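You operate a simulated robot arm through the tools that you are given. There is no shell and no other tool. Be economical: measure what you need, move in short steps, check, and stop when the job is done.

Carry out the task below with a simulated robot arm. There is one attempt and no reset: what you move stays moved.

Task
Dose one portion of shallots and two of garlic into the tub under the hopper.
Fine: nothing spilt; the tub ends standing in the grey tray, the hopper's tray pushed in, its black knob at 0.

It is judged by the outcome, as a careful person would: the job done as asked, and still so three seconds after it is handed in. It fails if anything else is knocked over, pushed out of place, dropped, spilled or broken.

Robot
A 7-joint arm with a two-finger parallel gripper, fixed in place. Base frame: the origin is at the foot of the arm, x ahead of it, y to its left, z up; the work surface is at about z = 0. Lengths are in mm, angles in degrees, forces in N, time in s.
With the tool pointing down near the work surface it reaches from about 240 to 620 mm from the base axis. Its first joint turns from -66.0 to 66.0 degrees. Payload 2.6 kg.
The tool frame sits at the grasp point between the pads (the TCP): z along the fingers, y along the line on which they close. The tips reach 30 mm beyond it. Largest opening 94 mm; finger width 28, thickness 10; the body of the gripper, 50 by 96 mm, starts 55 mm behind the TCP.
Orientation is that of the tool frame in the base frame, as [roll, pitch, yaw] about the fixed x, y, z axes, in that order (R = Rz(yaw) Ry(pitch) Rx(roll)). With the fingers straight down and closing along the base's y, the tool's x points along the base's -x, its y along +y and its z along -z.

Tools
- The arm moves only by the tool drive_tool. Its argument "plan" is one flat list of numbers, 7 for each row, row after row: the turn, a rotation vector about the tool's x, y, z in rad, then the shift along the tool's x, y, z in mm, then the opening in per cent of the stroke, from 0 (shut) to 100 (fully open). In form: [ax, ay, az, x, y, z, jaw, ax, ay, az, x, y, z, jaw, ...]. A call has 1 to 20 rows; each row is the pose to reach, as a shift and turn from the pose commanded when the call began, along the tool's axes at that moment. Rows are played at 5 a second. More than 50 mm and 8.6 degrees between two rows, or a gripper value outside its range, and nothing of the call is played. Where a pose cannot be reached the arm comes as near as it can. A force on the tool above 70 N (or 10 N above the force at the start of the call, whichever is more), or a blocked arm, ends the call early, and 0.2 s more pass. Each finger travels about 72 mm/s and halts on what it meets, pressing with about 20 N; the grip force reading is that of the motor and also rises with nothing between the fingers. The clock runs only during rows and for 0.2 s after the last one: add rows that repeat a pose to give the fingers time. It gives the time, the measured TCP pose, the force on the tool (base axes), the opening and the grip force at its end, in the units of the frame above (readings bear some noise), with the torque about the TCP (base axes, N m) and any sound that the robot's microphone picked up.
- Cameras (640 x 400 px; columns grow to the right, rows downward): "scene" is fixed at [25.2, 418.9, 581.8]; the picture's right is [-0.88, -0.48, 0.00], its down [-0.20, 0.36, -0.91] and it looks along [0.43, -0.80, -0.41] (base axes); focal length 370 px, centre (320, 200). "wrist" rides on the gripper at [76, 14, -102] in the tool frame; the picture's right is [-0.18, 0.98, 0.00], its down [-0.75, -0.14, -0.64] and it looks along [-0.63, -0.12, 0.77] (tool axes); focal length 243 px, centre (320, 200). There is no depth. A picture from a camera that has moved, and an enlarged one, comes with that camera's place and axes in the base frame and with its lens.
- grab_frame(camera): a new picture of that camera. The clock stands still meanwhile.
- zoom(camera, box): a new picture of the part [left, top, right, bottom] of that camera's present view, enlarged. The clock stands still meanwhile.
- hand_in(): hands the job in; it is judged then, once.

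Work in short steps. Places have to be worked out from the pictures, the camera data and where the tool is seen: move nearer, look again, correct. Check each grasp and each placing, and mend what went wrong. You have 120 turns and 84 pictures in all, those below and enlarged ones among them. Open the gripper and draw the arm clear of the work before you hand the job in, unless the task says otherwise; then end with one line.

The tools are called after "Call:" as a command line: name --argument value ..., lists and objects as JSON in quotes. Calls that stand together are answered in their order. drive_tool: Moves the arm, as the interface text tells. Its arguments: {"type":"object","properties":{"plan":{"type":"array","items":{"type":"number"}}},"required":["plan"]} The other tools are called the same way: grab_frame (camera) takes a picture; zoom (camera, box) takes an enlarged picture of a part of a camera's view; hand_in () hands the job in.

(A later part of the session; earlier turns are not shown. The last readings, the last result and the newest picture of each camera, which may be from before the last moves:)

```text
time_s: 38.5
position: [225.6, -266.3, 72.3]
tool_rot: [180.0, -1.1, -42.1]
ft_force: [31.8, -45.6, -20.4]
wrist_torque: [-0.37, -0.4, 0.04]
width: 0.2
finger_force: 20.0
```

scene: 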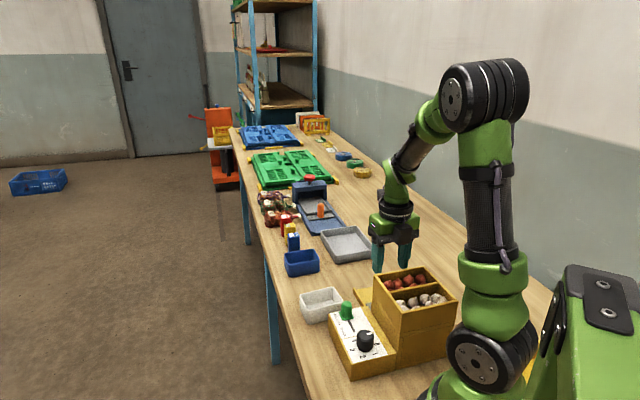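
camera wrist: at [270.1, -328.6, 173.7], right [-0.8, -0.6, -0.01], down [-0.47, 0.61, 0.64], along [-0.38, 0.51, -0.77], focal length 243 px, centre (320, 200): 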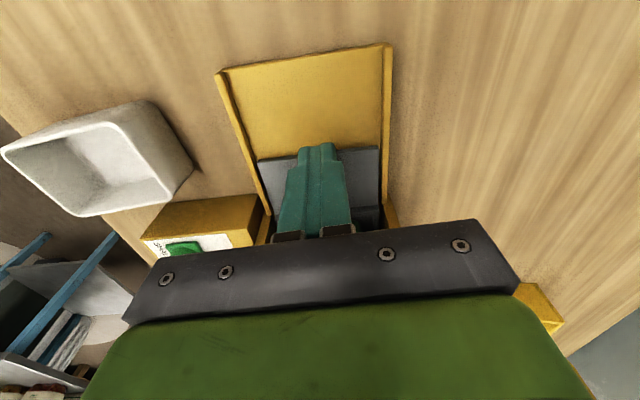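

The stop is felt, so the tray is in. I'll rise and move above the selector lever at about (261,-136).

Call:
drive_tool --plan '[0, 0, 0, 12, 0, 0, 0, 0, 0, 0, 14, 0, -45, 0, 0, 0, 0, 14, 0, -90, 10, 0, 0, 0, 0, -20, -125, 20, 0, 0, 0, -25, -60, -125, 48, 0, 0, 0, -45, -95, -125, 48, 0, 0, 0, -55, -120, -115, 48]'

Call:
grab_frame --camera "wrist"

Call:
zoom --camera "wrist" --box '[250, 0, 400, 150]'

```text
time_s: 40.1
position: [259.2, -134.8, 188.8]
tool_rot: [-179.7, -0.2, -42.5]
ft_force: [0.3, -0.3, 0.6]
wrist_torque: [0.01, -0.02, 0.0]
width: 45.1
finger_force: 0.2
```

```text
42 pictures are left
camera wrist: at [304.2, -196.7, 292.2], right [-0.8, -0.6, -0.01], down [-0.46, 0.61, 0.64], along [-0.38, 0.52, -0.77], focal length 243 px, centre (320, 200)
```

wrist: 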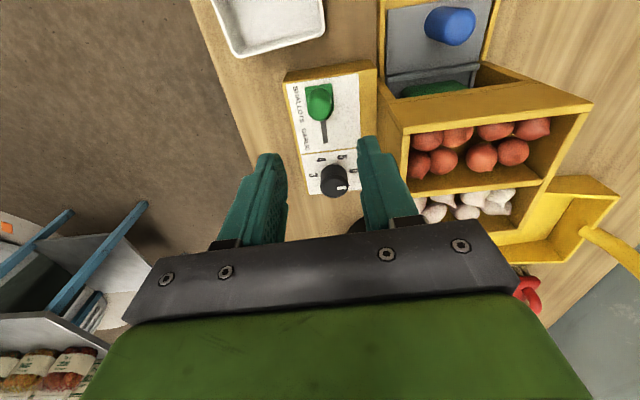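

```text
2.67 times, centred on (325, 75) of wrist
camera zoom: at [304.2, -196.7, 292.2], right [-0.8, -0.6, -0.01], down [-0.46, 0.61, 0.64], along [-0.38, 0.52, -0.77], focal length 647 px, centre (307, 533)
```

zoom: 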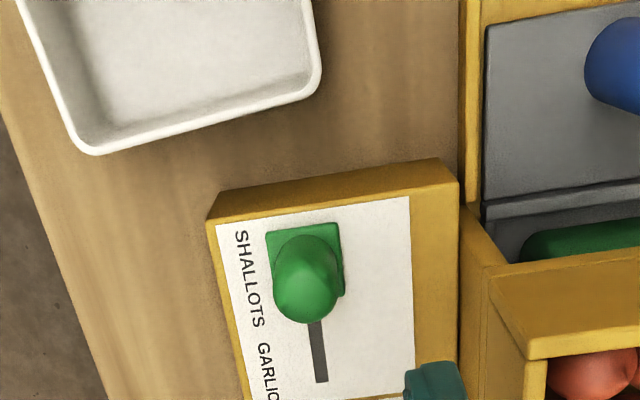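

The lever is at about (260,-135), right below the TCP. I'll descend and grip it.

Call:
drive_tool --plan '[0, 0, 0, 0.7, 0, 35, 48, 0, 0, 0, 0.7, 0, 70, 48, 0, 0, 0, 0.7, 0, 97, 48, 0, 0, 0, 0.7, 0, 97, 30, 0, 0, 0, 0.7, 0, 97, 12, 0, 0, 0, 0.7, 0, 97, 12]'

Call:
zoom --camera "wrist" --box '[240, 80, 400, 240]'

```text
time_s: 41.5
position: [260.7, -135.5, 88.5]
tool_rot: [-179.6, -0.1, -42.5]
ft_force: [-3.3, -4.3, -10.5]
wrist_torque: [-0.92, -0.5, -0.04]
width: 20.7
finger_force: 45.1
```

```text
2.50 times, centred on (320, 160) of wrist
camera zoom: at [306.0, -197.2, 192.7], right [-0.8, -0.6, 0.0], down [-0.46, 0.61, 0.64], along [-0.38, 0.52, -0.77], focal length 606 px, centre (320, 300)
```

zoom: 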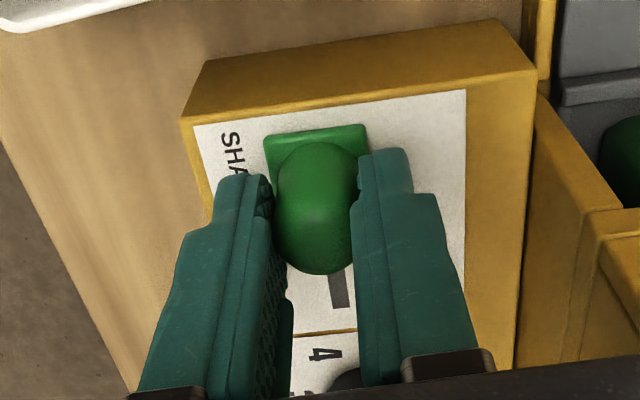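

Lever gripped (20.7 mm). I'll slide it toward GARLIC.

Call:
drive_tool --plan '[0, 0, 0, -6, 0, 0, 12, 0, 0, 0, -12, 0, 0, 12, 0, 0, 0, -18, 0, 0, 12, 0, 0, 0, -24, 0, 0, 12, 0, 0, 0, -30, 0, 0, 12, 0, 0, 0, -34, 0, 0, 12]'

Call:
grab_frame --camera "wrist"

```text
time_s: 42.9
position: [236.9, -113.0, 89.5]
tool_rot: [-179.4, -0.3, -42.5]
ft_force: [9.9, 10.3, 6.1]
wrist_torque: [0.23, 0.39, -0.16]
width: 20.9
finger_force: 45.2
```

```text
39 pictures are left
camera wrist: at [282.5, -174.8, 192.8], right [-0.8, -0.6, -0.01], down [-0.47, 0.61, 0.64], along [-0.38, 0.52, -0.77], focal length 243 px, centre (320, 200)
```

wrist: 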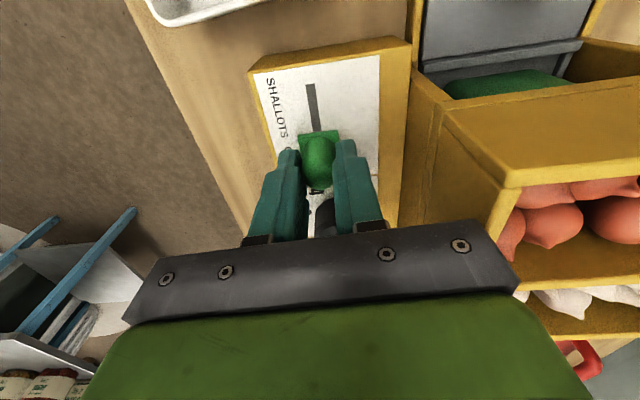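

It moved 33 mm. I'll push a few more mm to find the end of travel.

Call:
drive_tool --plan '[0, 0, 0, -3, -1, 0, 12, 0, 0, 0, -6, -1, 0, 12, 0, 0, 0, -8, -1, 0, 12]'

```text
time_s: 43.7
position: [233.2, -106.7, 88.9]
tool_rot: [-179.6, -0.3, -42.3]
ft_force: [21.4, 2.2, 1.0]
wrist_torque: [0.45, 0.54, -0.16]
width: 20.6
finger_force: 45.2
```

Resistance is rising. I'll push slightly more, then release and rise to see the selector.

Call:
drive_tool --plan '[0, 0, 0, -3, 0, 0, 12, 0, 0, 0, -3, 0, 0, 12, 0, 0, 0, 0, 0, 0, 30, 0, 0, 0, 0, 0, 0, 48, 0, 0, 0, 0, 0, -40, 48, 0, 0, 0, 0, 0, -80, 48, 0, 0, 0, 0, 0, -110, 48]'

Call:
zoom --camera "wrist" --box '[240, 20, 420, 180]'

```text
time_s: 45.3
position: [230.2, -108.0, 199.2]
tool_rot: [-179.7, 0.0, -42.4]
ft_force: [1.1, 0.3, -0.1]
wrist_torque: [-0.02, 0.0, -0.01]
width: 44.8
finger_force: 0.1
```

```text
2.50 times, centred on (330, 100) of wrist
camera zoom: at [274.4, -169.9, 303.3], right [-0.8, -0.6, -0.01], down [-0.46, 0.61, 0.64], along [-0.38, 0.52, -0.77], focal length 606 px, centre (295, 450)
```

zoom: 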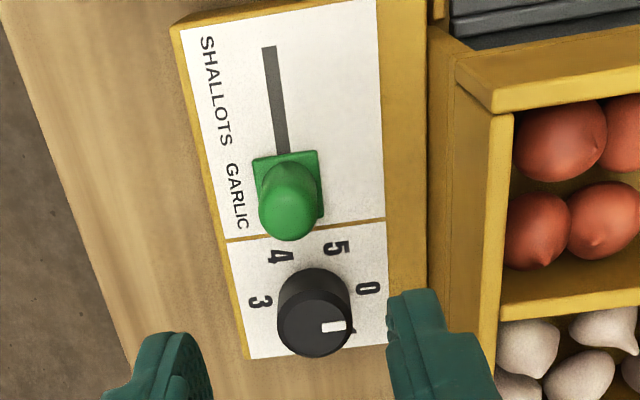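

The selector is at GARLIC and the knob at 0. I'll move above the knob with yaw 60 again.

Call:
drive_tool --plan '[0, 0, -0.138, -3.5, 0, 0, 44, 0, 0, -0.276, -7, 0, 0, 44, 0, 0, -0.414, -10.5, 0, 0, 44, 0, 0, -0.552, -14, 0, 0, 44, 0, 0, -0.69, -17.5, 0, 0, 44, 0, 0, -0.828, -21, 0, 0, 44, 0, 0, -0.966, -24.5, 0, 0, 44, 0, 0, -1.104, -28, 0, 0, 44, 0, 0, -1.242, -31.5, 0, 0, 44, 0, 0, -1.38, -35, 0, 0, 44, 0, 0, -1.518, -38.5, 0, 10, 44, 0, 0, -1.656, -42, 0, 20, 44, 0, 0, -1.79, -45.3, -0.6, 40, 44]'

```text
time_s: 48.1
position: [198.5, -74.8, 159.5]
tool_rot: [179.9, -0.3, 60.2]
ft_force: [-0.7, 0.0, 0.4]
wrist_torque: [0.0, -0.01, 0.03]
width: 41.3
finger_force: 0.1
```

Now I'll tilt 7° and descend around the knob.

Call:
drive_tool --plan '[0.06, -0.009, 0, -2.5, 0.2, 10, 44, 0.119, -0.0175, 0, -2.5, 0.2, 25, 44, 0.119, -0.0175, 0, -2.5, 0.2, 45, 44, 0.119, -0.0175, 0, -2.5, 0.2, 60, 44, 0.119, -0.0175, 0, -2.5, 0.2, 70, 44]'

Call:
zoom --camera "wrist" --box '[220, 60, 440, 240]'

```text
time_s: 49.3
position: [195.6, -78.9, 88.2]
tool_rot: [-173.2, 0.6, 60.1]
ft_force: [-0.2, -0.4, -0.4]
wrist_torque: [0.02, -0.01, -0.02]
width: 41.4
finger_force: 0.1
```

```text
2.22 times, centred on (330, 150) of wrist
camera zoom: at [255.4, -23.6, 187.7], right [0.75, -0.65, -0.11], down [-0.43, -0.61, 0.66], along [-0.5, -0.45, -0.74], focal length 539 px, centre (298, 311)
```

zoom: 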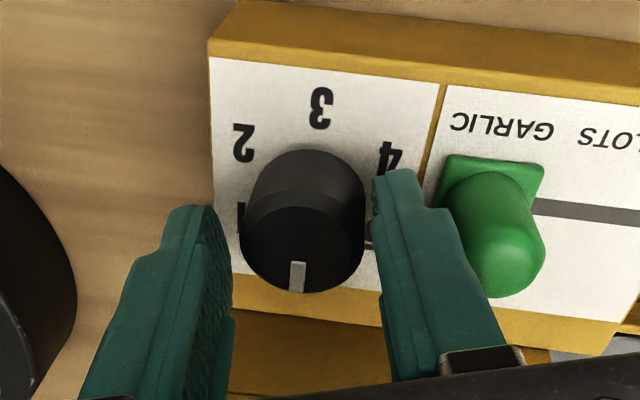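

The fingers straddle the knob clear of the lever. I'll grip and turn one step to 1.

Call:
drive_tool --plan '[0, 0, 0, 2, 1, 0, 44, 0, 0, 0, 2, 1, 0, 25, 0, 0, 0, 2, 1, 0, 25, 0, 0, 0, 2, 1, 0, 25, 0, 0, 0.13, 2, 1, 0, 25, 0, 0, 0.26, 2, 1, 0, 25, 0, 0, 0.39, 2, 1, 0, 25, 0, 0, 0.52, 2, 1, 0, 25, 0, 0, 0.65, 2, 1, 0, 25, 0, 0, 0.78, 2, 1, 0, 25, 0, 0, 0.91, 2, 1, 0, 25, 0, 0, 1.047, 2, 1, 0, 25, 0, 0, 1.047, 2, 1, 0, 25]'

Call:
zoom --camera "wrist" --box '[220, 60, 440, 240]'

```text
time_s: 52.1
position: [198.6, -78.2, 88.2]
tool_rot: [-177.3, 6.1, 0.2]
ft_force: [12.8, -5.0, -7.1]
wrist_torque: [-0.98, -0.58, -0.03]
width: 31.8
finger_force: 44.5
```

```text
2.22 times, centred on (330, 150) of wrist
camera zoom: at [283.7, -95.5, 182.2], right [-0.19, -0.98, -0.03], down [-0.68, 0.11, 0.72], along [-0.71, 0.15, -0.69], focal length 539 px, centre (298, 311)
```

zoom: 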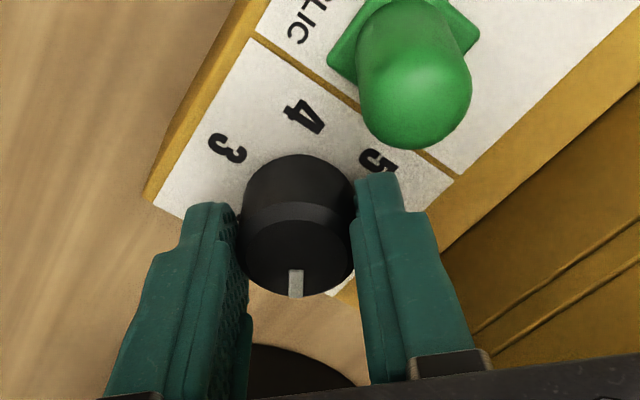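

Knob at 1. I'll turn on to 2 and look before returning it; the piece count will show whether only the up-turn doses.

Call:
drive_tool --plan '[0, 0, 0.13, 0, 0, 0, 25, 0, 0, 0.26, 0, 0, 0, 25, 0, 0, 0.39, 0, 0, 0, 25, 0, 0, 0.52, 0, 0, 0, 25, 0, 0, 0.65, 0, 0, 0, 25, 0, 0, 0.78, 0, 0, 0, 25, 0, 0, 0.91, 0, 0, 0, 25, 0, 0, 1.047, 0, 0, 0, 25, 0, 0, 1.047, 0, 0, 0, 25]'

Call:
zoom --camera "wrist" --box '[220, 60, 440, 240]'

```text
time_s: 54.1
position: [199.2, -76.5, 88.2]
tool_rot: [176.1, 5.6, -60.3]
ft_force: [-3.7, 7.0, 28.4]
wrist_torque: [1.07, -0.31, -0.07]
width: 32.4
finger_force: 44.9
```

```text
2.22 times, centred on (330, 150) of wrist
camera zoom: at [233.1, -153.9, 185.5], right [-0.94, -0.33, 0.08], down [-0.18, 0.69, 0.7], along [-0.29, 0.64, -0.71], focal length 539 px, centre (298, 311)
```

zoom: 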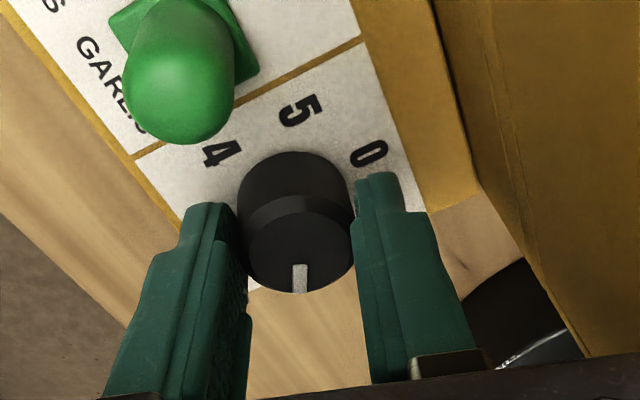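

Knob at 2. I'll release and rise straight up.

Call:
drive_tool --plan '[0, 0, 0, 0, 0, 0, 35, 0, 0, 0, 0, 0, 0, 48, 0, 0, 0, 0, 0, -30, 48, 0.038, 0.047, 0, 0, 0, -70, 48, 0.0755, 0.0936, 0, 0, 0, -115, 48]'

Call:
zoom --camera "wrist" --box '[240, 20, 420, 180]'

```text
time_s: 55.3
position: [211.2, -82.9, 200.8]
tool_rot: [-179.5, 0.1, -59.9]
ft_force: [-0.5, -0.1, 0.0]
wrist_torque: [0.01, -0.02, 0.02]
width: 45.0
finger_force: 0.2
```

```text
2.50 times, centred on (330, 100) of wrist
camera zoom: at [236.2, -155.0, 304.4], right [-0.94, -0.33, -0.01], down [-0.26, 0.72, 0.64], along [-0.21, 0.61, -0.77], focal length 606 px, centre (295, 450)
```

zoom: 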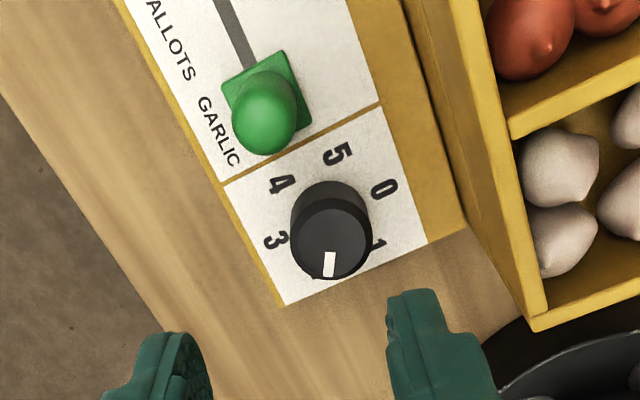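

Knob reads 2. Moving above the peg again.

Call:
drive_tool --plan '[0, 0, -0.06, 25, 14, 0, 55, 0, 0, -0.12, 50, 28, 0, 55, 0, 0, -0.18, 75, 42, 0, 55, 0, 0, -0.24, 100, 56, 0, 55, 0, 0, -0.307, 125, 70, 0, 55, 0, 0, -0.307, 144.7, 81.4, 35, 55]'

Call:
grab_frame --camera "wrist"

```text
time_s: 56.7
position: [214.4, -247.9, 165.4]
tool_rot: [-179.5, -0.1, -42.2]
ft_force: [-0.1, 0.2, -0.2]
wrist_torque: [-0.02, 0.02, 0.03]
width: 51.8
finger_force: 0.1
```

```text
33 pictures are left
camera wrist: at [258.2, -309.8, 269.0], right [-0.8, -0.6, -0.01], down [-0.47, 0.61, 0.64], along [-0.38, 0.52, -0.77], focal length 243 px, centre (320, 200)
```

wrist: 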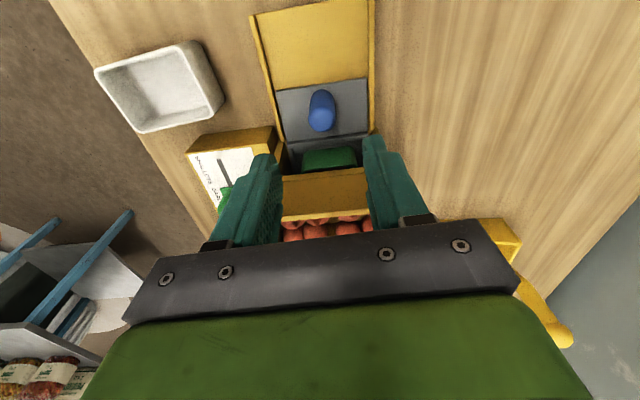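

Same geometry as before: I'll tilt 17°, descend and grip.

Call:
drive_tool --plan '[0, -0.1, 0, -1.3, 2, 10, 55, 0, -0.2, 0, -1.3, 2, 25, 55, 0, -0.3, 0, -1.3, 2, 40, 55, 0, -0.3, 0, -1.3, 2, 65, 55, 0, -0.3, 0, -1.3, 2, 85, 55, 0, -0.3, 0, -1.3, 2, 98, 55, 0, -0.3, 0, -1.3, 2, 105, 55, 0, -0.3, 0, -1.3, 2, 105, 35, 0, -0.3, 0, -1.3, 2, 105, 12, 0, -0.3, 0, -1.3, 2, 105, 12]'

```text
time_s: 58.9
position: [211.6, -247.5, 61.3]
tool_rot: [-179.3, 17.2, -42.3]
ft_force: [12.0, 12.0, -2.4]
wrist_torque: [-0.99, 0.73, -0.28]
width: 23.5
finger_force: 45.4
```

Peg gripped. I'll pull the tray out 61 mm slowly.

Call:
drive_tool --plan '[0, 0, 0, 0, -1.3, 0, 12, 0, 0, 0, 6, -1.3, -1.9, 12, 0, 0, 0, 12, -1.1, -3.7, 12, 0, 0, 0, 18, -0.9, -5.6, 12, 0, 0, 0, 24, -0.7, -7.4, 12, 0, 0, 0, 30, -0.5, -9.3, 12, 0, 0, 0, 36, -0.3, -11.1, 12, 0, 0, 0, 42, -0.1, -13, 12, 0, 0, 0, 48, 0, -14.8, 12, 0, 0, 0, 53, 0, -16.4, 12, 0, 0, 0, 57, 0, -17.6, 12, 0, 0, 0, 59.5, 0, -18.4, 12, 0, 0, 0, 59.5, 0, -18.4, 12]'

```text
time_s: 61.7
position: [255.2, -290.6, 61.9]
tool_rot: [-179.8, 17.1, -42.4]
ft_force: [-15.9, -13.9, -27.8]
wrist_torque: [0.09, 0.83, -0.26]
width: 23.3
finger_force: 44.4
```

The tray is out. I'll release, retreat and look into the tub from above.

Call:
drive_tool --plan '[0, 0, 0, -2, 1, 0, 12, 0, 0, 0, -2, 1, 1, 30, 0, 0, 0, -2, 1, 1, 55, 0, 0, 0, -2, 1, -30, 55, 0, 0, 0, -2, 1, -70, 55, 0, 0, 0, -2, 1, -110, 55, 0, 0, 0, -2, 1, -150, 55, 0, 0.1, 0, -34, 0, -155, 55, 0, 0.2, 0, -67, 0, -155, 55, 0, 0.3, 0, -99, 0, -150, 55]'

Call:
zoom --camera "wrist" --box '[240, 0, 420, 160]'

```text
time_s: 63.9
position: [217.3, -256.4, 234.5]
tool_rot: [-179.7, -0.1, -42.3]
ft_force: [0.3, -0.1, 0.6]
wrist_torque: [0.0, -0.02, -0.02]
width: 51.6
finger_force: 0.0
```

```text
2.50 times, centred on (330, 80) of wrist
camera zoom: at [263.4, -317.9, 337.0], right [-0.8, -0.6, -0.01], down [-0.47, 0.61, 0.64], along [-0.38, 0.52, -0.77], focal length 606 px, centre (295, 500)
```

zoom: 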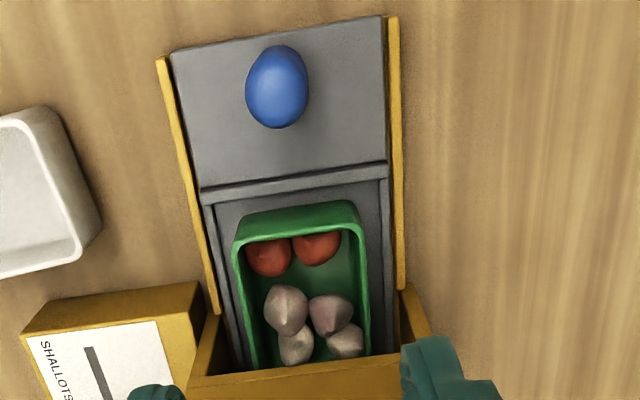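

The tub holds 2 shallots and 4 garlic, so a portion is two pieces and the doses are right. Next I'll grip the tub by its outer half across its width, with the 17° tilt. First I'll hover partway down.

Call:
drive_tool --plan '[0, -0.1, 0, -6, -2, 20, 70, 0, -0.2, 0, -12, -4, 40, 70, 0, -0.3, 0, -19.2, -4.6, 60, 70, 0, -0.3, 0, -19.2, -4.6, 90, 70, 0, -0.3, 0, -19.2, -4.6, 115, 70]'

Call:
grab_frame --camera "wrist"

```text
time_s: 65.1
position: [208.9, -240.9, 119.1]
tool_rot: [-179.7, 17.2, -42.2]
ft_force: [0.4, -0.1, -0.2]
wrist_torque: [-0.04, 0.0, -0.01]
width: 65.9
finger_force: 0.0
```

```text
31 pictures are left
camera wrist: at [273.0, -320.1, 195.6], right [-0.79, -0.61, 0.05], down [-0.3, 0.46, 0.84], along [-0.53, 0.65, -0.55], focal length 243 px, centre (320, 200)
```

wrist: 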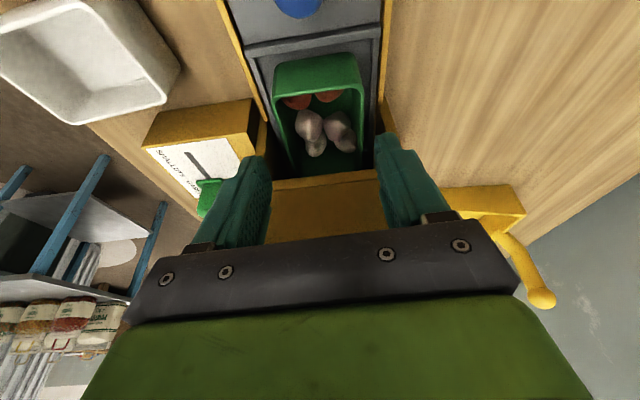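

The tub's rim is at z≈59 with its near end at s≈328. I'll descend vertically to TCP z≈56 with a small lateral correction, still open.

Call:
drive_tool --plan '[0, 0, 0, 4, 2.5, 16, 70, 0, 0, 0, 8, 2.5, 31, 70, 0, 0, 0, 12, 2.5, 46, 70, 0, 0, 0, 16.3, 2.5, 61, 70]'

Call:
grab_frame --camera "wrist"

```text
time_s: 66.1
position: [206.3, -239.2, 56.1]
tool_rot: [-179.5, 17.1, -42.2]
ft_force: [0.1, -0.6, -1.0]
wrist_torque: [-0.02, -0.01, 0.0]
width: 65.8
finger_force: 0.1
```

```text
30 pictures are left
camera wrist: at [270.6, -319.4, 132.2], right [-0.79, -0.61, 0.05], down [-0.3, 0.46, 0.84], along [-0.53, 0.65, -0.55], focal length 243 px, centre (320, 200)
```

wrist: 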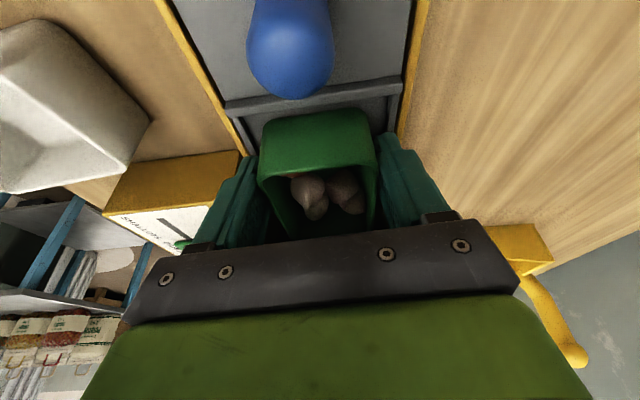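

The fingers straddle the tub, so I'll close.

Call:
drive_tool --plan '[0, 0, 0, 0, 0, 0, 62, 0, 0, 0, 0, 0, 0, 50, 0, 0, 0, 0, 0, 0, 45, 0, 0, 0, 0, 0, 0, 45]'

Call:
grab_frame --camera "wrist"

```text
time_s: 67.1
position: [205.6, -238.9, 54.5]
tool_rot: [-179.4, 17.1, -42.2]
ft_force: [0.7, 0.9, 0.0]
wrist_torque: [0.01, 0.01, 0.0]
width: 64.6
finger_force: 19.8
```

```text
29 pictures are left
camera wrist: at [270.7, -319.5, 132.5], right [-0.79, -0.61, 0.05], down [-0.3, 0.46, 0.84], along [-0.53, 0.65, -0.55], focal length 243 px, centre (320, 200)
```

wrist: 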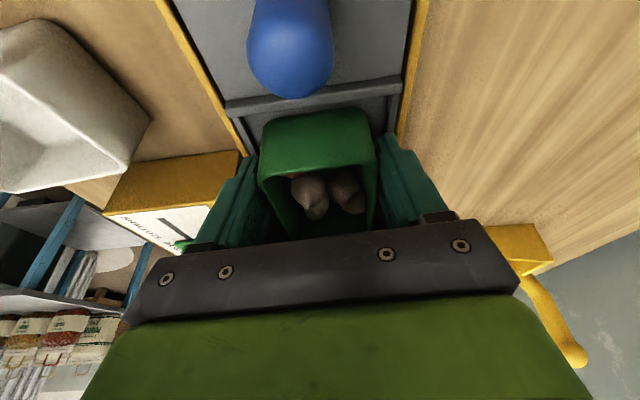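

Gripped at 64.6 mm with balanced forces. I'll lift 14 mm and check that the tub comes up level.

Call:
drive_tool --plan '[0, 0, 0, -1.2, 0, -3.8, 45, 0, 0, 0, -2.4, 0, -7.7, 45, 0, 0, 0, -4.1, 0, -13.4, 45, 0, 0, 0, -4.1, 0, -13.4, 45]'

Call:
zoom --camera "wrist" --box '[200, 80, 440, 260]'

```text
time_s: 68.1
position: [205.5, -239.7, 70.0]
tool_rot: [-179.5, 17.2, -42.2]
ft_force: [0.4, 0.2, -1.6]
wrist_torque: [-0.02, -0.04, -0.02]
width: 64.5
finger_force: 20.3
```

```text
2.22 times, centred on (320, 170) of wrist
camera zoom: at [270.7, -319.6, 146.7], right [-0.79, -0.61, 0.05], down [-0.3, 0.46, 0.84], along [-0.53, 0.65, -0.55], focal length 539 px, centre (320, 267)
```

zoom: 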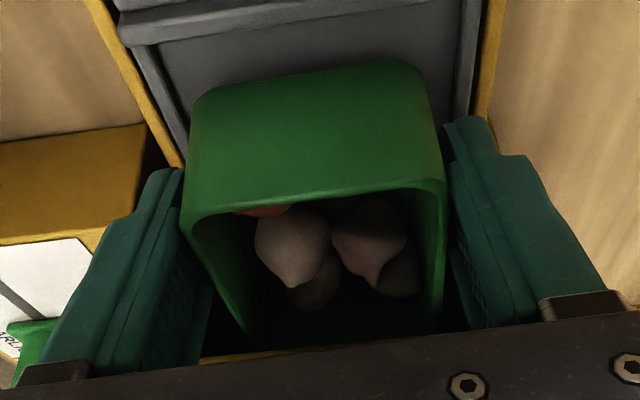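

The tub is lifted level, weighing about 1.6 N. I need to clear the hopper rim (s≈299) without hitting the peg, so I'll lift 8 mm more, move 36 mm outward and check.

Call:
drive_tool --plan '[0, 0, 0, -2.4, 0, -7.6, 45, 0, 0, 0, 3.3, 0, -9.4, 45, 0, 0, 0, 9.1, 0, -11.2, 45, 0, 0, 0, 14.9, 0, -13, 45, 0, 0, 0, 20.6, 0, -14.7, 45, 0, 0, 0, 26.3, 0, -16.5, 45, 0, 0, 0, 32, 0, -18.3, 45, 0, 0, 0, 32, 0, -18.3, 45]'

Call:
grab_frame --camera "wrist"

Call:
zoom --camera "scene" --box '[330, 200, 490, 320]'

```text
time_s: 69.9
position: [232.5, -264.5, 77.9]
tool_rot: [-179.5, 17.2, -42.1]
ft_force: [-0.3, 0.7, -1.2]
wrist_torque: [-0.04, -0.02, -0.01]
width: 64.6
finger_force: 20.3
```

```text
27 pictures are left
camera wrist: at [297.4, -344.7, 154.5], right [-0.79, -0.61, 0.05], down [-0.3, 0.46, 0.84], along [-0.53, 0.65, -0.55], focal length 243 px, centre (320, 200)
```

wrist: 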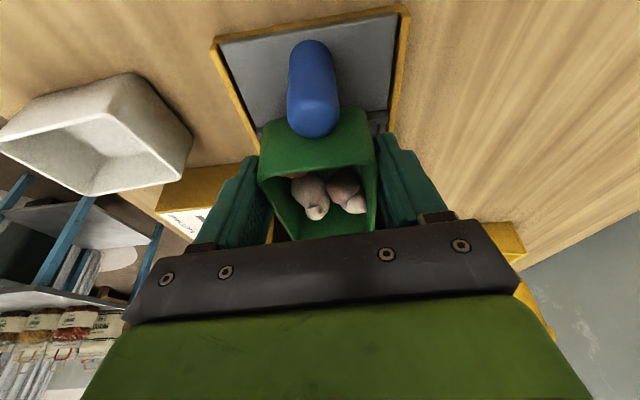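

```text
3.33 times, centred on (410, 260) of scene
camera zoom: at [25.2, 418.9, 581.9], right [-0.88, -0.48, 0.0], down [-0.2, 0.36, -0.91], along [0.43, -0.8, -0.41], focal length 1234 px, centre (20, 0)
```

zoom: 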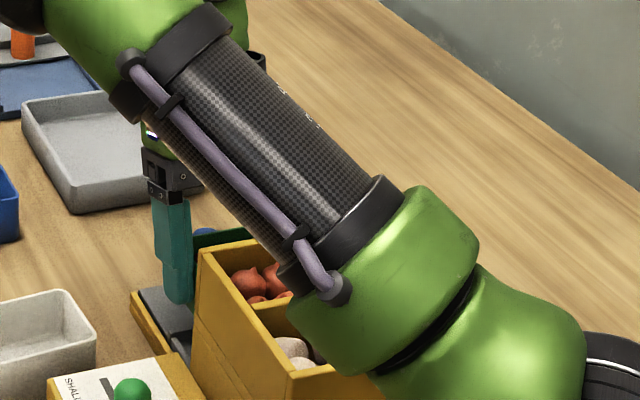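

No contact so far. I'll go 3 mm further out, then lift 15 mm gently and watch the force.

Call:
drive_tool --plan '[0, 0, 0, 2.9, 0, -0.9, 45, 0, 0, 0, 1.7, 0, -4.7, 45, 0, 0, 0, 0.5, 0, -8.5, 45, 0, 0, 0, -1.5, 0, -15.2, 45]'

Call:
grab_frame --camera "wrist"

```text
time_s: 70.9
position: [234.9, -267.1, 93.1]
tool_rot: [-179.5, 17.0, -42.2]
ft_force: [0.7, -0.4, -1.7]
wrist_torque: [-0.05, -0.02, 0.02]
width: 64.1
finger_force: 20.1
```

```text
25 pictures are left
camera wrist: at [299.6, -346.7, 170.1], right [-0.79, -0.61, 0.05], down [-0.3, 0.46, 0.84], along [-0.53, 0.65, -0.55], focal length 243 px, centre (320, 200)
```

wrist: 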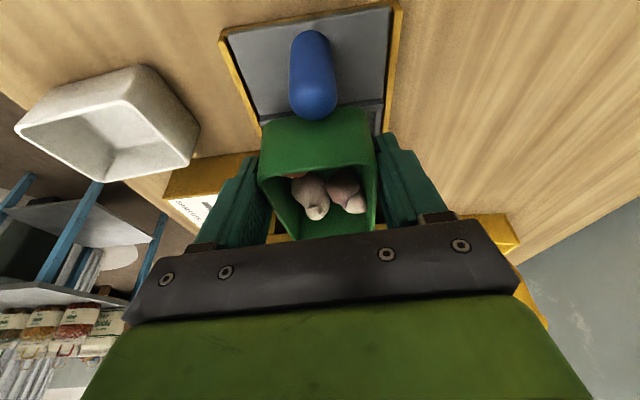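

Still no load. I'll lift 20 mm to clear the peg, move outward past the hopper rim, then lift high.

Call:
drive_tool --plan '[0, 0, 0, -3, 0, -9.6, 45, 0, 0, 0, -5.9, 0, -19.1, 45, 0, 0, 0, -6.5, 0, -21, 45, 0, 0, 0, 4, 0, -24, 45, 0, 0, 0, 17.4, 0, -28.4, 45, 0, 0, 0, 12, 0, -46, 45, 0, 0, 0, 4, 0, -75, 45, 0, 0, 0, -5.7, 0, -103, 45]'

Call:
grab_frame --camera "wrist"

Call:
grab_frame --camera "scene"

```text
time_s: 72.7
position: [252.6, -284.7, 194.7]
tool_rot: [-179.6, 17.1, -42.3]
ft_force: [-0.4, 0.0, -1.9]
wrist_torque: [-0.06, -0.03, 0.02]
width: 64.3
finger_force: 20.3
```

```text
24 pictures are left
camera wrist: at [317.2, -363.6, 271.0], right [-0.79, -0.61, 0.05], down [-0.3, 0.46, 0.84], along [-0.53, 0.65, -0.55], focal length 243 px, centre (320, 200)
```

wrist: 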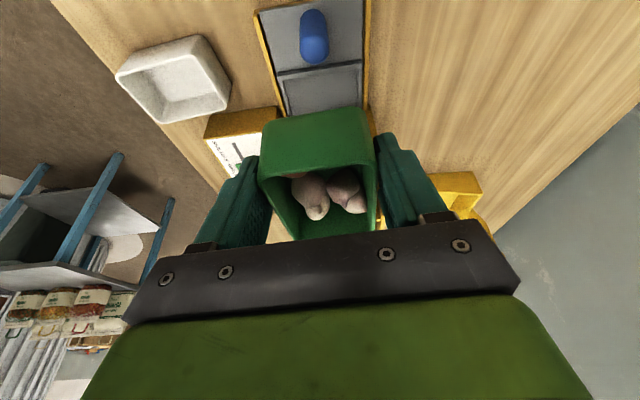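

```text
23 pictures are left
```

scene: 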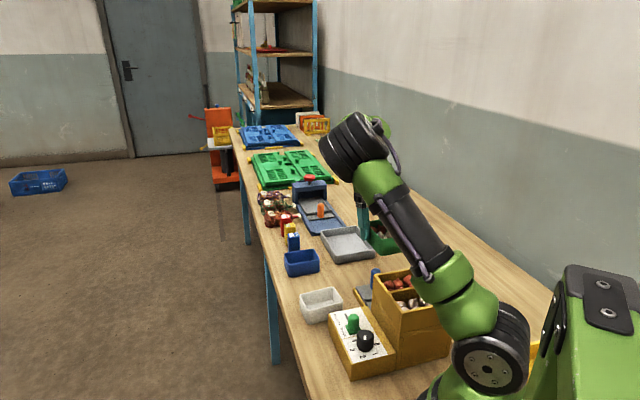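

The tub is held level, clear of everything. The grey tray is centred at about (397,-447). I'll turn the tool about vertical so its tilt leans toward the base, for reach, in two halves while moving out.

Call:
drive_tool --plan '[-0.041, 0, -0.133, 5.7, 0.8, -3.7, 45, -0.082, 0, -0.266, 11.4, 1.6, -7.3, 45, -0.123, 0, -0.399, 17.1, 2.5, -11, 45, -0.164, 0, -0.532, 22.8, 3.3, -14.6, 45, -0.205, 0, -0.665, 28.5, 4.1, -18.3, 45, -0.245, 0, -0.798, 34.2, 4.9, -22, 45, -0.286, 0, -0.931, 39.9, 5.7, -25.6, 45, -0.327, 0, -1.064, 45.6, 6.5, -29.3, 45, -0.368, 0, -1.197, 51.3, 7.4, -32.9, 45, -0.409, 0, -1.33, 57, 8.2, -36.6, 45, -0.45, 0, -1.463, 62.7, 9, -40.2, 45]'

```text
time_s: 75.1
position: [299.3, -339.1, 214.0]
tool_rot: [180.0, 16.7, 45.5]
ft_force: [0.4, -1.0, -1.9]
wrist_torque: [-0.02, 0.0, -0.01]
width: 64.3
finger_force: 20.0
```

Halfway round and still level. Now the second half of the turn, moving toward the tray.

Call:
drive_tool --plan '[-0.04, 0, -0.133, 0, 5.9, 0, 45, -0.08, 0, -0.266, 0, 11.8, 0, 45, -0.12, 0, -0.399, 0, 17.7, 0, 45, -0.159, 0, -0.532, 0, 23.6, 0, 45, -0.199, 0, -0.665, 0, 29.5, 0, 45, -0.239, 0, -0.798, 0, 35.4, 0, 45, -0.279, 0, -0.931, 0, 41.3, 0, 45, -0.319, 0, -1.064, 0, 47.2, 0, 45, -0.359, 0, -1.197, 0, 53.1, 0, 45, -0.398, 0, -1.33, 0, 59, 0, 45, -0.438, 0, -1.463, 0, 65, 0, 45]'

Call:
grab_frame --camera "wrist"

Call:
grab_frame --camera "scene"

```text
time_s: 77.5
position: [344.3, -385.1, 212.4]
tool_rot: [179.9, 16.5, 132.9]
ft_force: [0.7, -0.6, -1.4]
wrist_torque: [0.01, 0.04, -0.01]
width: 64.0
finger_force: 19.8
```

```text
22 pictures are left
camera wrist: at [284.6, -299.9, 290.3], right [0.84, 0.54, 0.05], down [0.26, -0.49, 0.83], along [0.48, -0.68, -0.55], focal length 243 px, centre (320, 200)
```

wrist: 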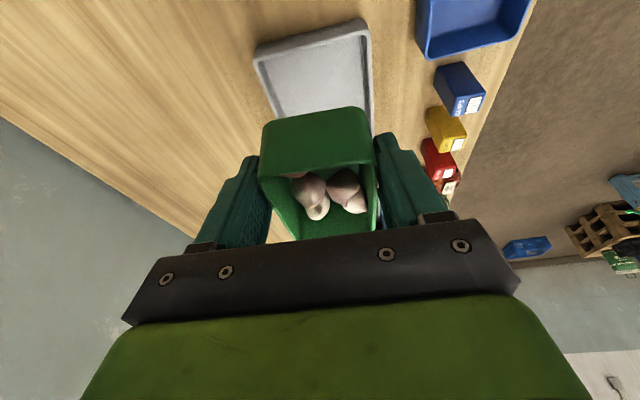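

```text
21 pictures are left
```

scene: 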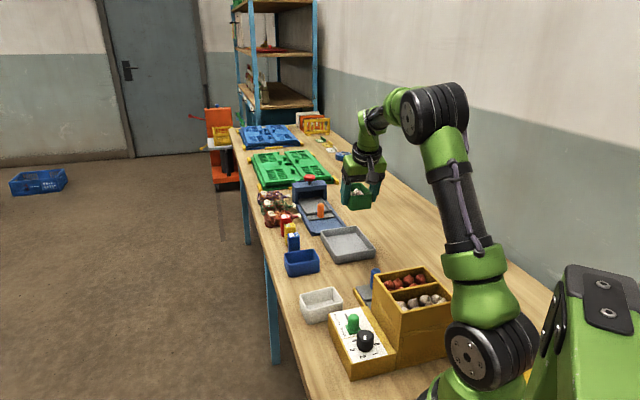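

The grey tray's near edge runs about (311,-437) to (391,-352). I'll bring the tub over the tray and lower it to about 20 mm above the floor.

Call:
drive_tool --plan '[0, 0, 0, -25, 0.5, 7.5, 45, 0, 0, 0, -50.7, 1, 15, 45, 0, 0, 0, -42, 1, 44, 45, 0, 0, 0, -33, 1, 75, 45, 0, 0, 0, -24, 1, 105, 45, 0, 0, 0, -17, 1, 130, 45, 0, 0, 0, -11.8, 1, 146.4, 45, 0, 0, 0, -11.8, 1, 146.4, 45]'

Call:
grab_frame --camera "wrist"

Call:
zoom --camera "scene" --box '[280, 180, 420, 280]'

```text
time_s: 79.3
position: [384.7, -424.7, 76.7]
tool_rot: [-180.0, 16.6, 132.7]
ft_force: [-0.7, 0.0, -1.2]
wrist_torque: [0.03, 0.01, -0.02]
width: 64.2
finger_force: 19.6
```

```text
20 pictures are left
camera wrist: at [323.0, -338.7, 154.3], right [0.84, 0.54, 0.05], down [0.26, -0.49, 0.83], along [0.47, -0.68, -0.55], focal length 243 px, centre (320, 200)
```

wrist: 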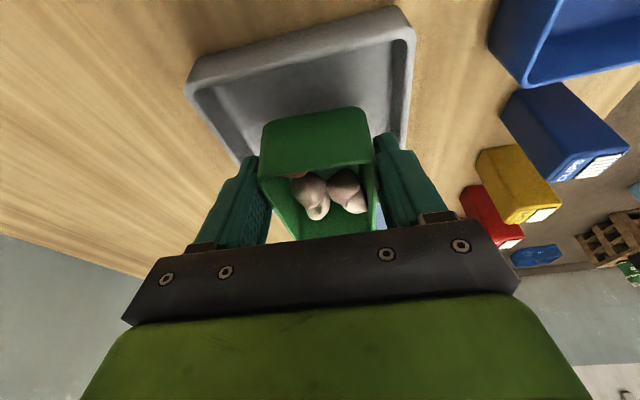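

```text
4.00 times, centred on (350, 230) of scene
camera zoom: at [25.2, 418.9, 581.9], right [-0.88, -0.48, 0.0], down [-0.2, 0.36, -0.91], along [0.43, -0.8, -0.41], focal length 1481 px, centre (200, 80)
```

zoom: 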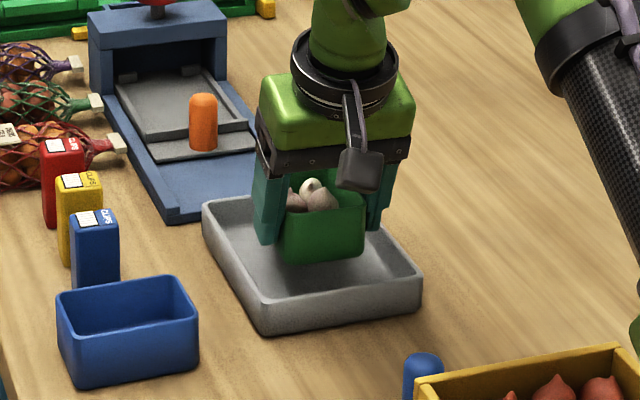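

The tub is well inside the tray's walls. I'll lower 20 mm, then feel for the floor.

Call:
drive_tool --plan '[0, 0, 0, 1.4, 0, 4.8, 45, 0, 0, 0, 2.8, 0, 9.6, 45, 0, 0, 0, 4.3, 0, 14.4, 45, 0, 0, 0, 5.7, 0, 19.2, 45, 0, 0, 0, 5.7, 0, 19.2, 45]'

Call:
zoom --camera "scene" --box '[300, 190, 400, 280]'

```text
time_s: 80.5
position: [383.0, -424.6, 56.0]
tool_rot: [180.0, 16.5, 132.9]
ft_force: [-0.4, -0.2, -2.4]
wrist_torque: [0.05, 0.04, 0.0]
width: 64.1
finger_force: 20.3
```

```text
4.44 times, centred on (350, 235) of scene
camera zoom: at [25.2, 418.9, 581.9], right [-0.88, -0.48, 0.0], down [-0.2, 0.36, -0.91], along [0.43, -0.8, -0.41], focal length 1645 px, centre (187, 44)
```

zoom: 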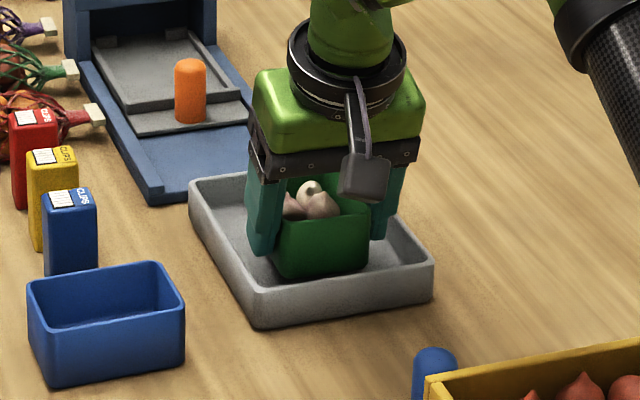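

Still hanging free. I'll lower another 8 mm in small steps.

Call:
drive_tool --plan '[0, 0, 0, 0.6, 0, 1.9, 45, 0, 0, 0, 1.1, 0, 3.8, 45, 0, 0, 0, 1.7, 0, 5.8, 45, 0, 0, 0, 1.7, 0, 5.8, 45]'

```text
time_s: 81.5
position: [383.0, -422.4, 50.6]
tool_rot: [-179.9, 16.6, 133.0]
ft_force: [-0.3, -0.3, -1.1]
wrist_torque: [0.03, 0.02, 0.0]
width: 64.2
finger_force: 20.2
```

Call:
drive_tool --plan '[0, 0, 0, 0.6, 0, 1.9, 45, 0, 0, 0, 1.1, 0, 3.8, 45, 0, 0, 0, 1.1, 0, 3.8, 45]'

Call:
zoom --camera "scene" --box '[300, 190, 400, 280]'

```text
time_s: 82.3
position: [383.6, -423.7, 46.6]
tool_rot: [180.0, 16.7, 132.9]
ft_force: [-0.2, 1.1, 3.5]
wrist_torque: [-0.24, -0.07, -0.03]
width: 64.1
finger_force: 19.6
```

```text
4.44 times, centred on (350, 235) of scene
camera zoom: at [25.2, 418.9, 581.8], right [-0.88, -0.48, 0.0], down [-0.2, 0.36, -0.91], along [0.43, -0.8, -0.41], focal length 1645 px, centre (187, 44)
```

zoom: 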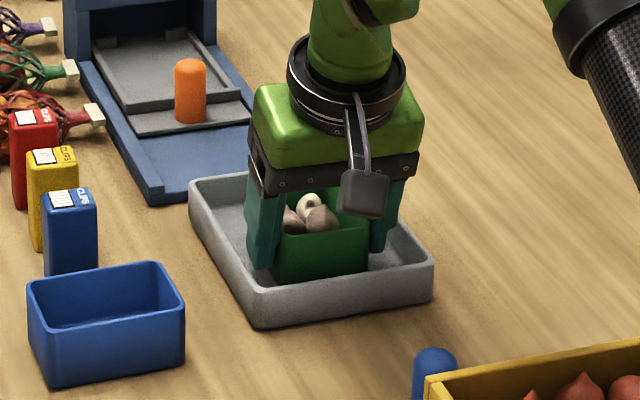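

Floor contact is felt (+3.5 N). I'll lower a hair, open modestly and retreat along the tool axis.

Call:
drive_tool --plan '[0, 0, 0, 0.2, 0, 0.6, 45, 0, 0, 0, 0.2, 0, 0.6, 70, 0, 0, 0, 0.2, 0, 0.6, 78, 0, 0, 0, 0.2, 0, 0.6, 78, 0, 0, 0, 0.2, 0, -20, 78, 0, 0, 0, 0.2, 0, -50, 78, 0, 0, 0, 0.2, 0, -95, 78, 0, 0, 0, 0.2, 0, -140, 78]'

Call:
grab_frame --camera "wrist"

Call:
zoom --camera "scene" --box '[300, 190, 400, 280]'

```text
time_s: 84.1
position: [354.3, -391.5, 178.4]
tool_rot: [-180.0, 16.6, 132.8]
ft_force: [0.7, 0.0, -0.3]
wrist_torque: [0.0, -0.01, 0.0]
width: 73.4
finger_force: 0.0
```

```text
16 pictures are left
camera wrist: at [293.3, -307.5, 257.2], right [0.84, 0.54, 0.05], down [0.26, -0.49, 0.83], along [0.47, -0.68, -0.56], focal length 243 px, centre (320, 200)
```

wrist: 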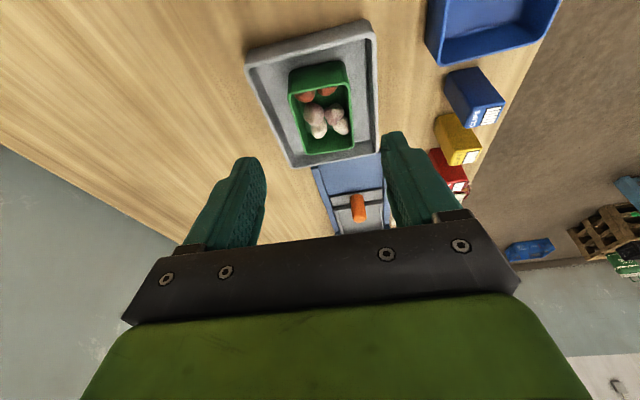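

```text
4.44 times, centred on (350, 235) of scene
camera zoom: at [25.2, 418.9, 581.8], right [-0.88, -0.48, 0.0], down [-0.2, 0.36, -0.91], along [0.43, -0.8, -0.41], focal length 1645 px, centre (187, 44)
```

zoom: 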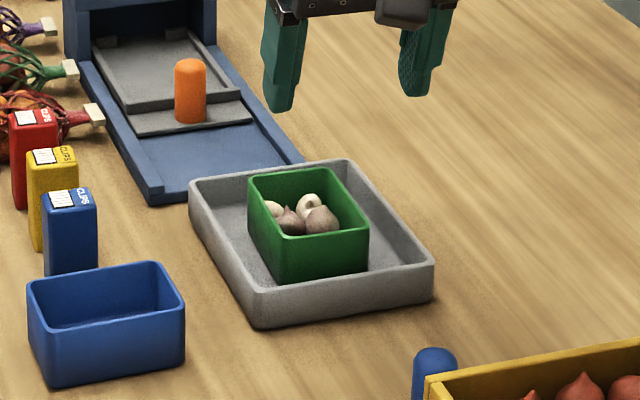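

The tub with all pieces stands in the grey tray. Next I'll push the hopper tray in. First I untilt and rise.

Call:
drive_tool --plan '[0, 0.1, 0, 0, 0, -15, 50, 0, 0.2, 0, 10, 0, -30, 20, 0, 0.29, 0, 25, 0, -45, 0]'

```text
time_s: 84.9
position: [329.0, -367.3, 217.3]
tool_rot: [180.0, -0.2, 132.9]
ft_force: [-0.4, -0.3, -0.4]
wrist_torque: [0.03, 0.04, 0.0]
width: 0.1
finger_force: 20.2
```

Rotating back clockwise while moving toward a spot outside the peg.

Call:
drive_tool --plan '[0, 0, 0.147, 3.2, 0, 0, 0, 0, 0, 0.294, 6.4, 0, 0, 0, 0, 0, 0.441, 9.6, 0, 0, 0, 0, 0, 0.588, 12.8, 0, 0, 0, 0, 0, 0.735, 16, 0, 0, 0, 0, 0, 0.882, 19.2, 0, 0, 0, 0, 0, 1.029, 22.4, 0, 0, 0, 0, 0, 1.176, 25.6, 0, 0, 0, 0, 0, 1.323, 28.8, 0, 0, 0, 0, 0, 1.47, 32, 0, 0, 0, 0, 0, 1.617, 35.2, 0, 0, 0, 0, 0, 1.764, 38.4, 0, 0, 0, 0, 0, 1.911, 41.6, 0, 0, 0, 0, 0, 2.058, 44.8, 0, 0, 0, 0, 0, 2.205, 48, 0, 0, 0, 0, 0, 2.352, 51.2, 0, 0, 0, 0, 0, 2.499, 54.4, 0, 0, 0, 0, 0, 2.646, 57.6, 0, 0, 0, 0, 0, 2.793, 60.8, 0, 0, 0, 0, 0, 2.94, 64.4, 0, 0, 0]'

```text
time_s: 89.1
position: [286.4, -319.4, 217.2]
tool_rot: [-179.9, 0.1, -35.7]
ft_force: [0.0, 0.3, 0.1]
wrist_torque: [0.02, -0.01, -0.01]
width: 0.1
finger_force: 20.0
```

Now I'll align yaw and descend just outside the peg, at the same pose as the earlier push.

Call:
drive_tool --plan '[0, 0, 0.06, -8.9, 0.3, 20, 0, 0, 0, 0.117, -8.9, 0.3, 60, 0, 0, 0, 0.117, -8.9, 0.3, 95, 0, 0, 0, 0.117, -8.9, 0.3, 125, 0, 0, 0, 0.117, -8.9, 0.3, 148, 0]'

Call:
grab_frame --camera "wrist"

```text
time_s: 90.3
position: [278.1, -312.9, 70.2]
tool_rot: [180.0, 0.0, -42.2]
ft_force: [0.2, -0.2, 0.0]
wrist_torque: [0.0, 0.01, 0.01]
width: 0.1
finger_force: 20.2
```

```text
14 pictures are left
camera wrist: at [324.3, -374.2, 173.5], right [-0.8, -0.6, 0.0], down [-0.46, 0.61, 0.64], along [-0.39, 0.51, -0.77], focal length 243 px, centre (320, 200)
```

wrist: 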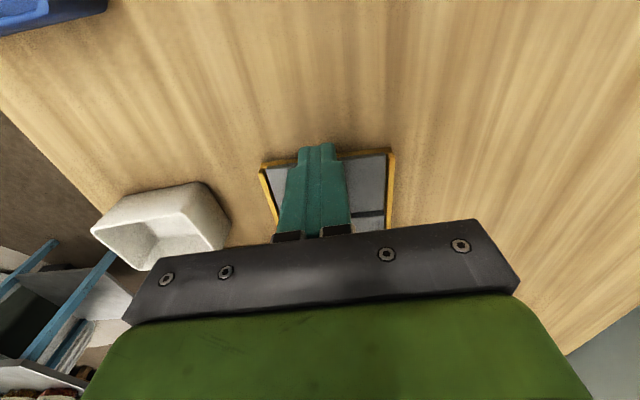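

Same as before. I'll push the tray in to the stop.

Call:
drive_tool --plan '[0, 0, 0, -6, 1.5, 0, 0, 0, 0, 0, -12, 1.5, 0, 0, 0, 0, 0, -18, 1.5, 0, 0, 0, 0, 0, -24, 1.5, 0, 0, 0, 0, 0, -30, 1.5, 0, 0, 0, 0, 0, -36, 1.5, 0, 0, 0, 0, 0, -42, 1.5, 0, 0, 0, 0, 0, -48, 1.5, 0, 0, 0, 0, 0, -54, 1.5, 0, 0, 0, 0, 0, -60, 1.5, 0, 0, 0, 0, 0, -65, 1.5, 0, 0, 0, 0, 0, -69, 1.5, 0, 0, 0, 0, 0, -72, 1.5, 0, 0, 0, 0, 0, -74, 1.5, 0, 0]'

```text
time_s: 93.3
position: [224.0, -268.1, 68.5]
tool_rot: [179.9, -0.4, -42.1]
ft_force: [17.9, -14.6, 1.3]
wrist_torque: [-0.05, -0.02, -0.1]
width: 0.1
finger_force: 20.2
```

At the same depth as the earlier stop, with force rising. One more 3 mm push, then I'll retreat.

Call:
drive_tool --plan '[0, 0, 0, -2, 0, 0, 0, 0, 0, 0, -3, 0, 0, 0, 0, 0, 0, 8, 0, 0, 0, 0, 0, 0, 12, 0, -40, 0, 0, 0, 0, 12, 0, -85, 10, 0, 0, 0, 12, 0, -130, 40]'

Call:
grab_frame --camera "wrist"

```text
time_s: 94.7
position: [234.1, -273.7, 198.5]
tool_rot: [-179.9, 0.1, -42.4]
ft_force: [-0.2, 0.2, -0.3]
wrist_torque: [-0.02, -0.02, -0.01]
width: 37.5
finger_force: 0.1
```

```text
13 pictures are left
camera wrist: at [278.9, -334.9, 302.4], right [-0.8, -0.6, 0.0], down [-0.46, 0.61, 0.64], along [-0.39, 0.51, -0.77], focal length 243 px, centre (320, 200)
```

wrist: 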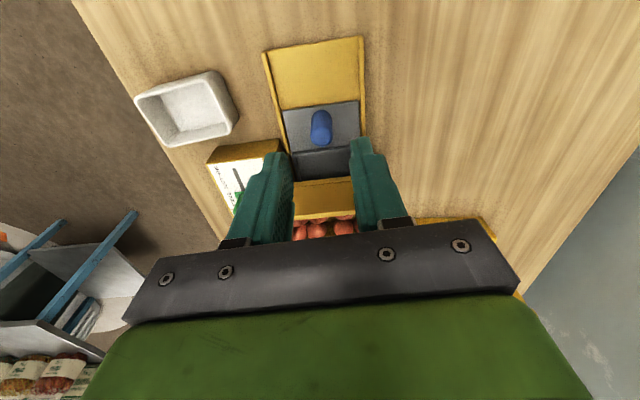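

The tray is fully in. Now above the knob with yaw -60 to return it from 2 to 0.

Call:
drive_tool --plan '[0, 0, 0.05, -26, -20, 0, 44, 0, 0, 0.1, -53, -40, 0, 44, 0, 0, 0.15, -80, -60, 0, 44, 0, 0, 0.2, -106, -80, 0, 44, 0, 0, 0.25, -133, -101, 0, 44, 0, 0, 0.307, -159, -121, 0, 44, 0, 0, 0.307, -159, -121, 38, 44]'

Call:
zoom --camera "wrist" --box '[240, 40, 420, 200]'

```text
time_s: 96.3
position: [196.6, -76.8, 159.9]
tool_rot: [180.0, 0.1, -60.0]
ft_force: [-0.1, 1.1, 0.4]
wrist_torque: [-0.01, 0.02, -0.01]
width: 41.4
finger_force: 0.1
```

```text
2.50 times, centred on (330, 120) of wrist
camera zoom: at [220.8, -150.6, 264.4], right [-0.94, -0.33, 0.0], down [-0.26, 0.72, 0.64], along [-0.21, 0.61, -0.77], focal length 606 px, centre (295, 400)
```

zoom: 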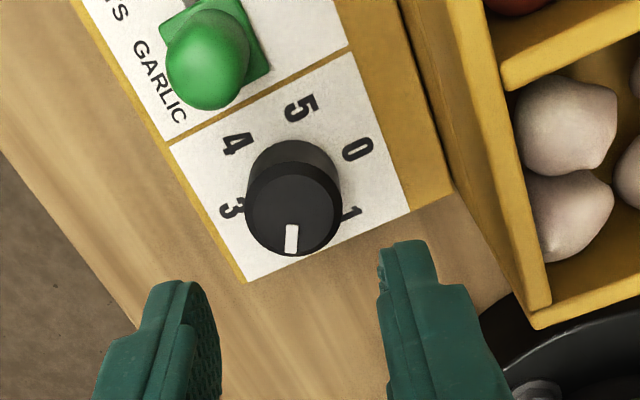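

I'll tilt toward the base and descend around the knob, then check.

Call:
drive_tool --plan '[-0.038, -0.047, 0, 1.2, -1.3, 10, 44, -0.0755, -0.0936, 0, 1.2, -1.3, 25, 44, -0.0755, -0.0936, 0, 1.2, -1.3, 45, 44, -0.0755, -0.0936, 0, 1.2, -1.3, 60, 44, -0.0755, -0.0936, 0, 1.2, -1.3, 70.5, 44]'

Call:
zoom --camera "wrist" --box '[220, 60, 440, 240]'

```text
time_s: 97.5
position: [197.5, -76.7, 89.3]
tool_rot: [175.7, 5.4, -60.1]
ft_force: [0.4, -0.6, -0.7]
wrist_torque: [-0.03, -0.01, 0.01]
width: 41.5
finger_force: 0.2
```

```text
2.22 times, centred on (330, 150) of wrist
camera zoom: at [233.2, -154.2, 186.3], right [-0.94, -0.34, 0.09], down [-0.18, 0.69, 0.7], along [-0.3, 0.64, -0.71], focal length 539 px, centre (298, 311)
```

zoom: 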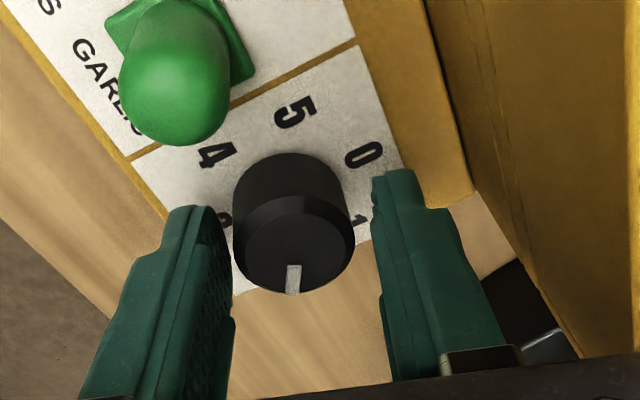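

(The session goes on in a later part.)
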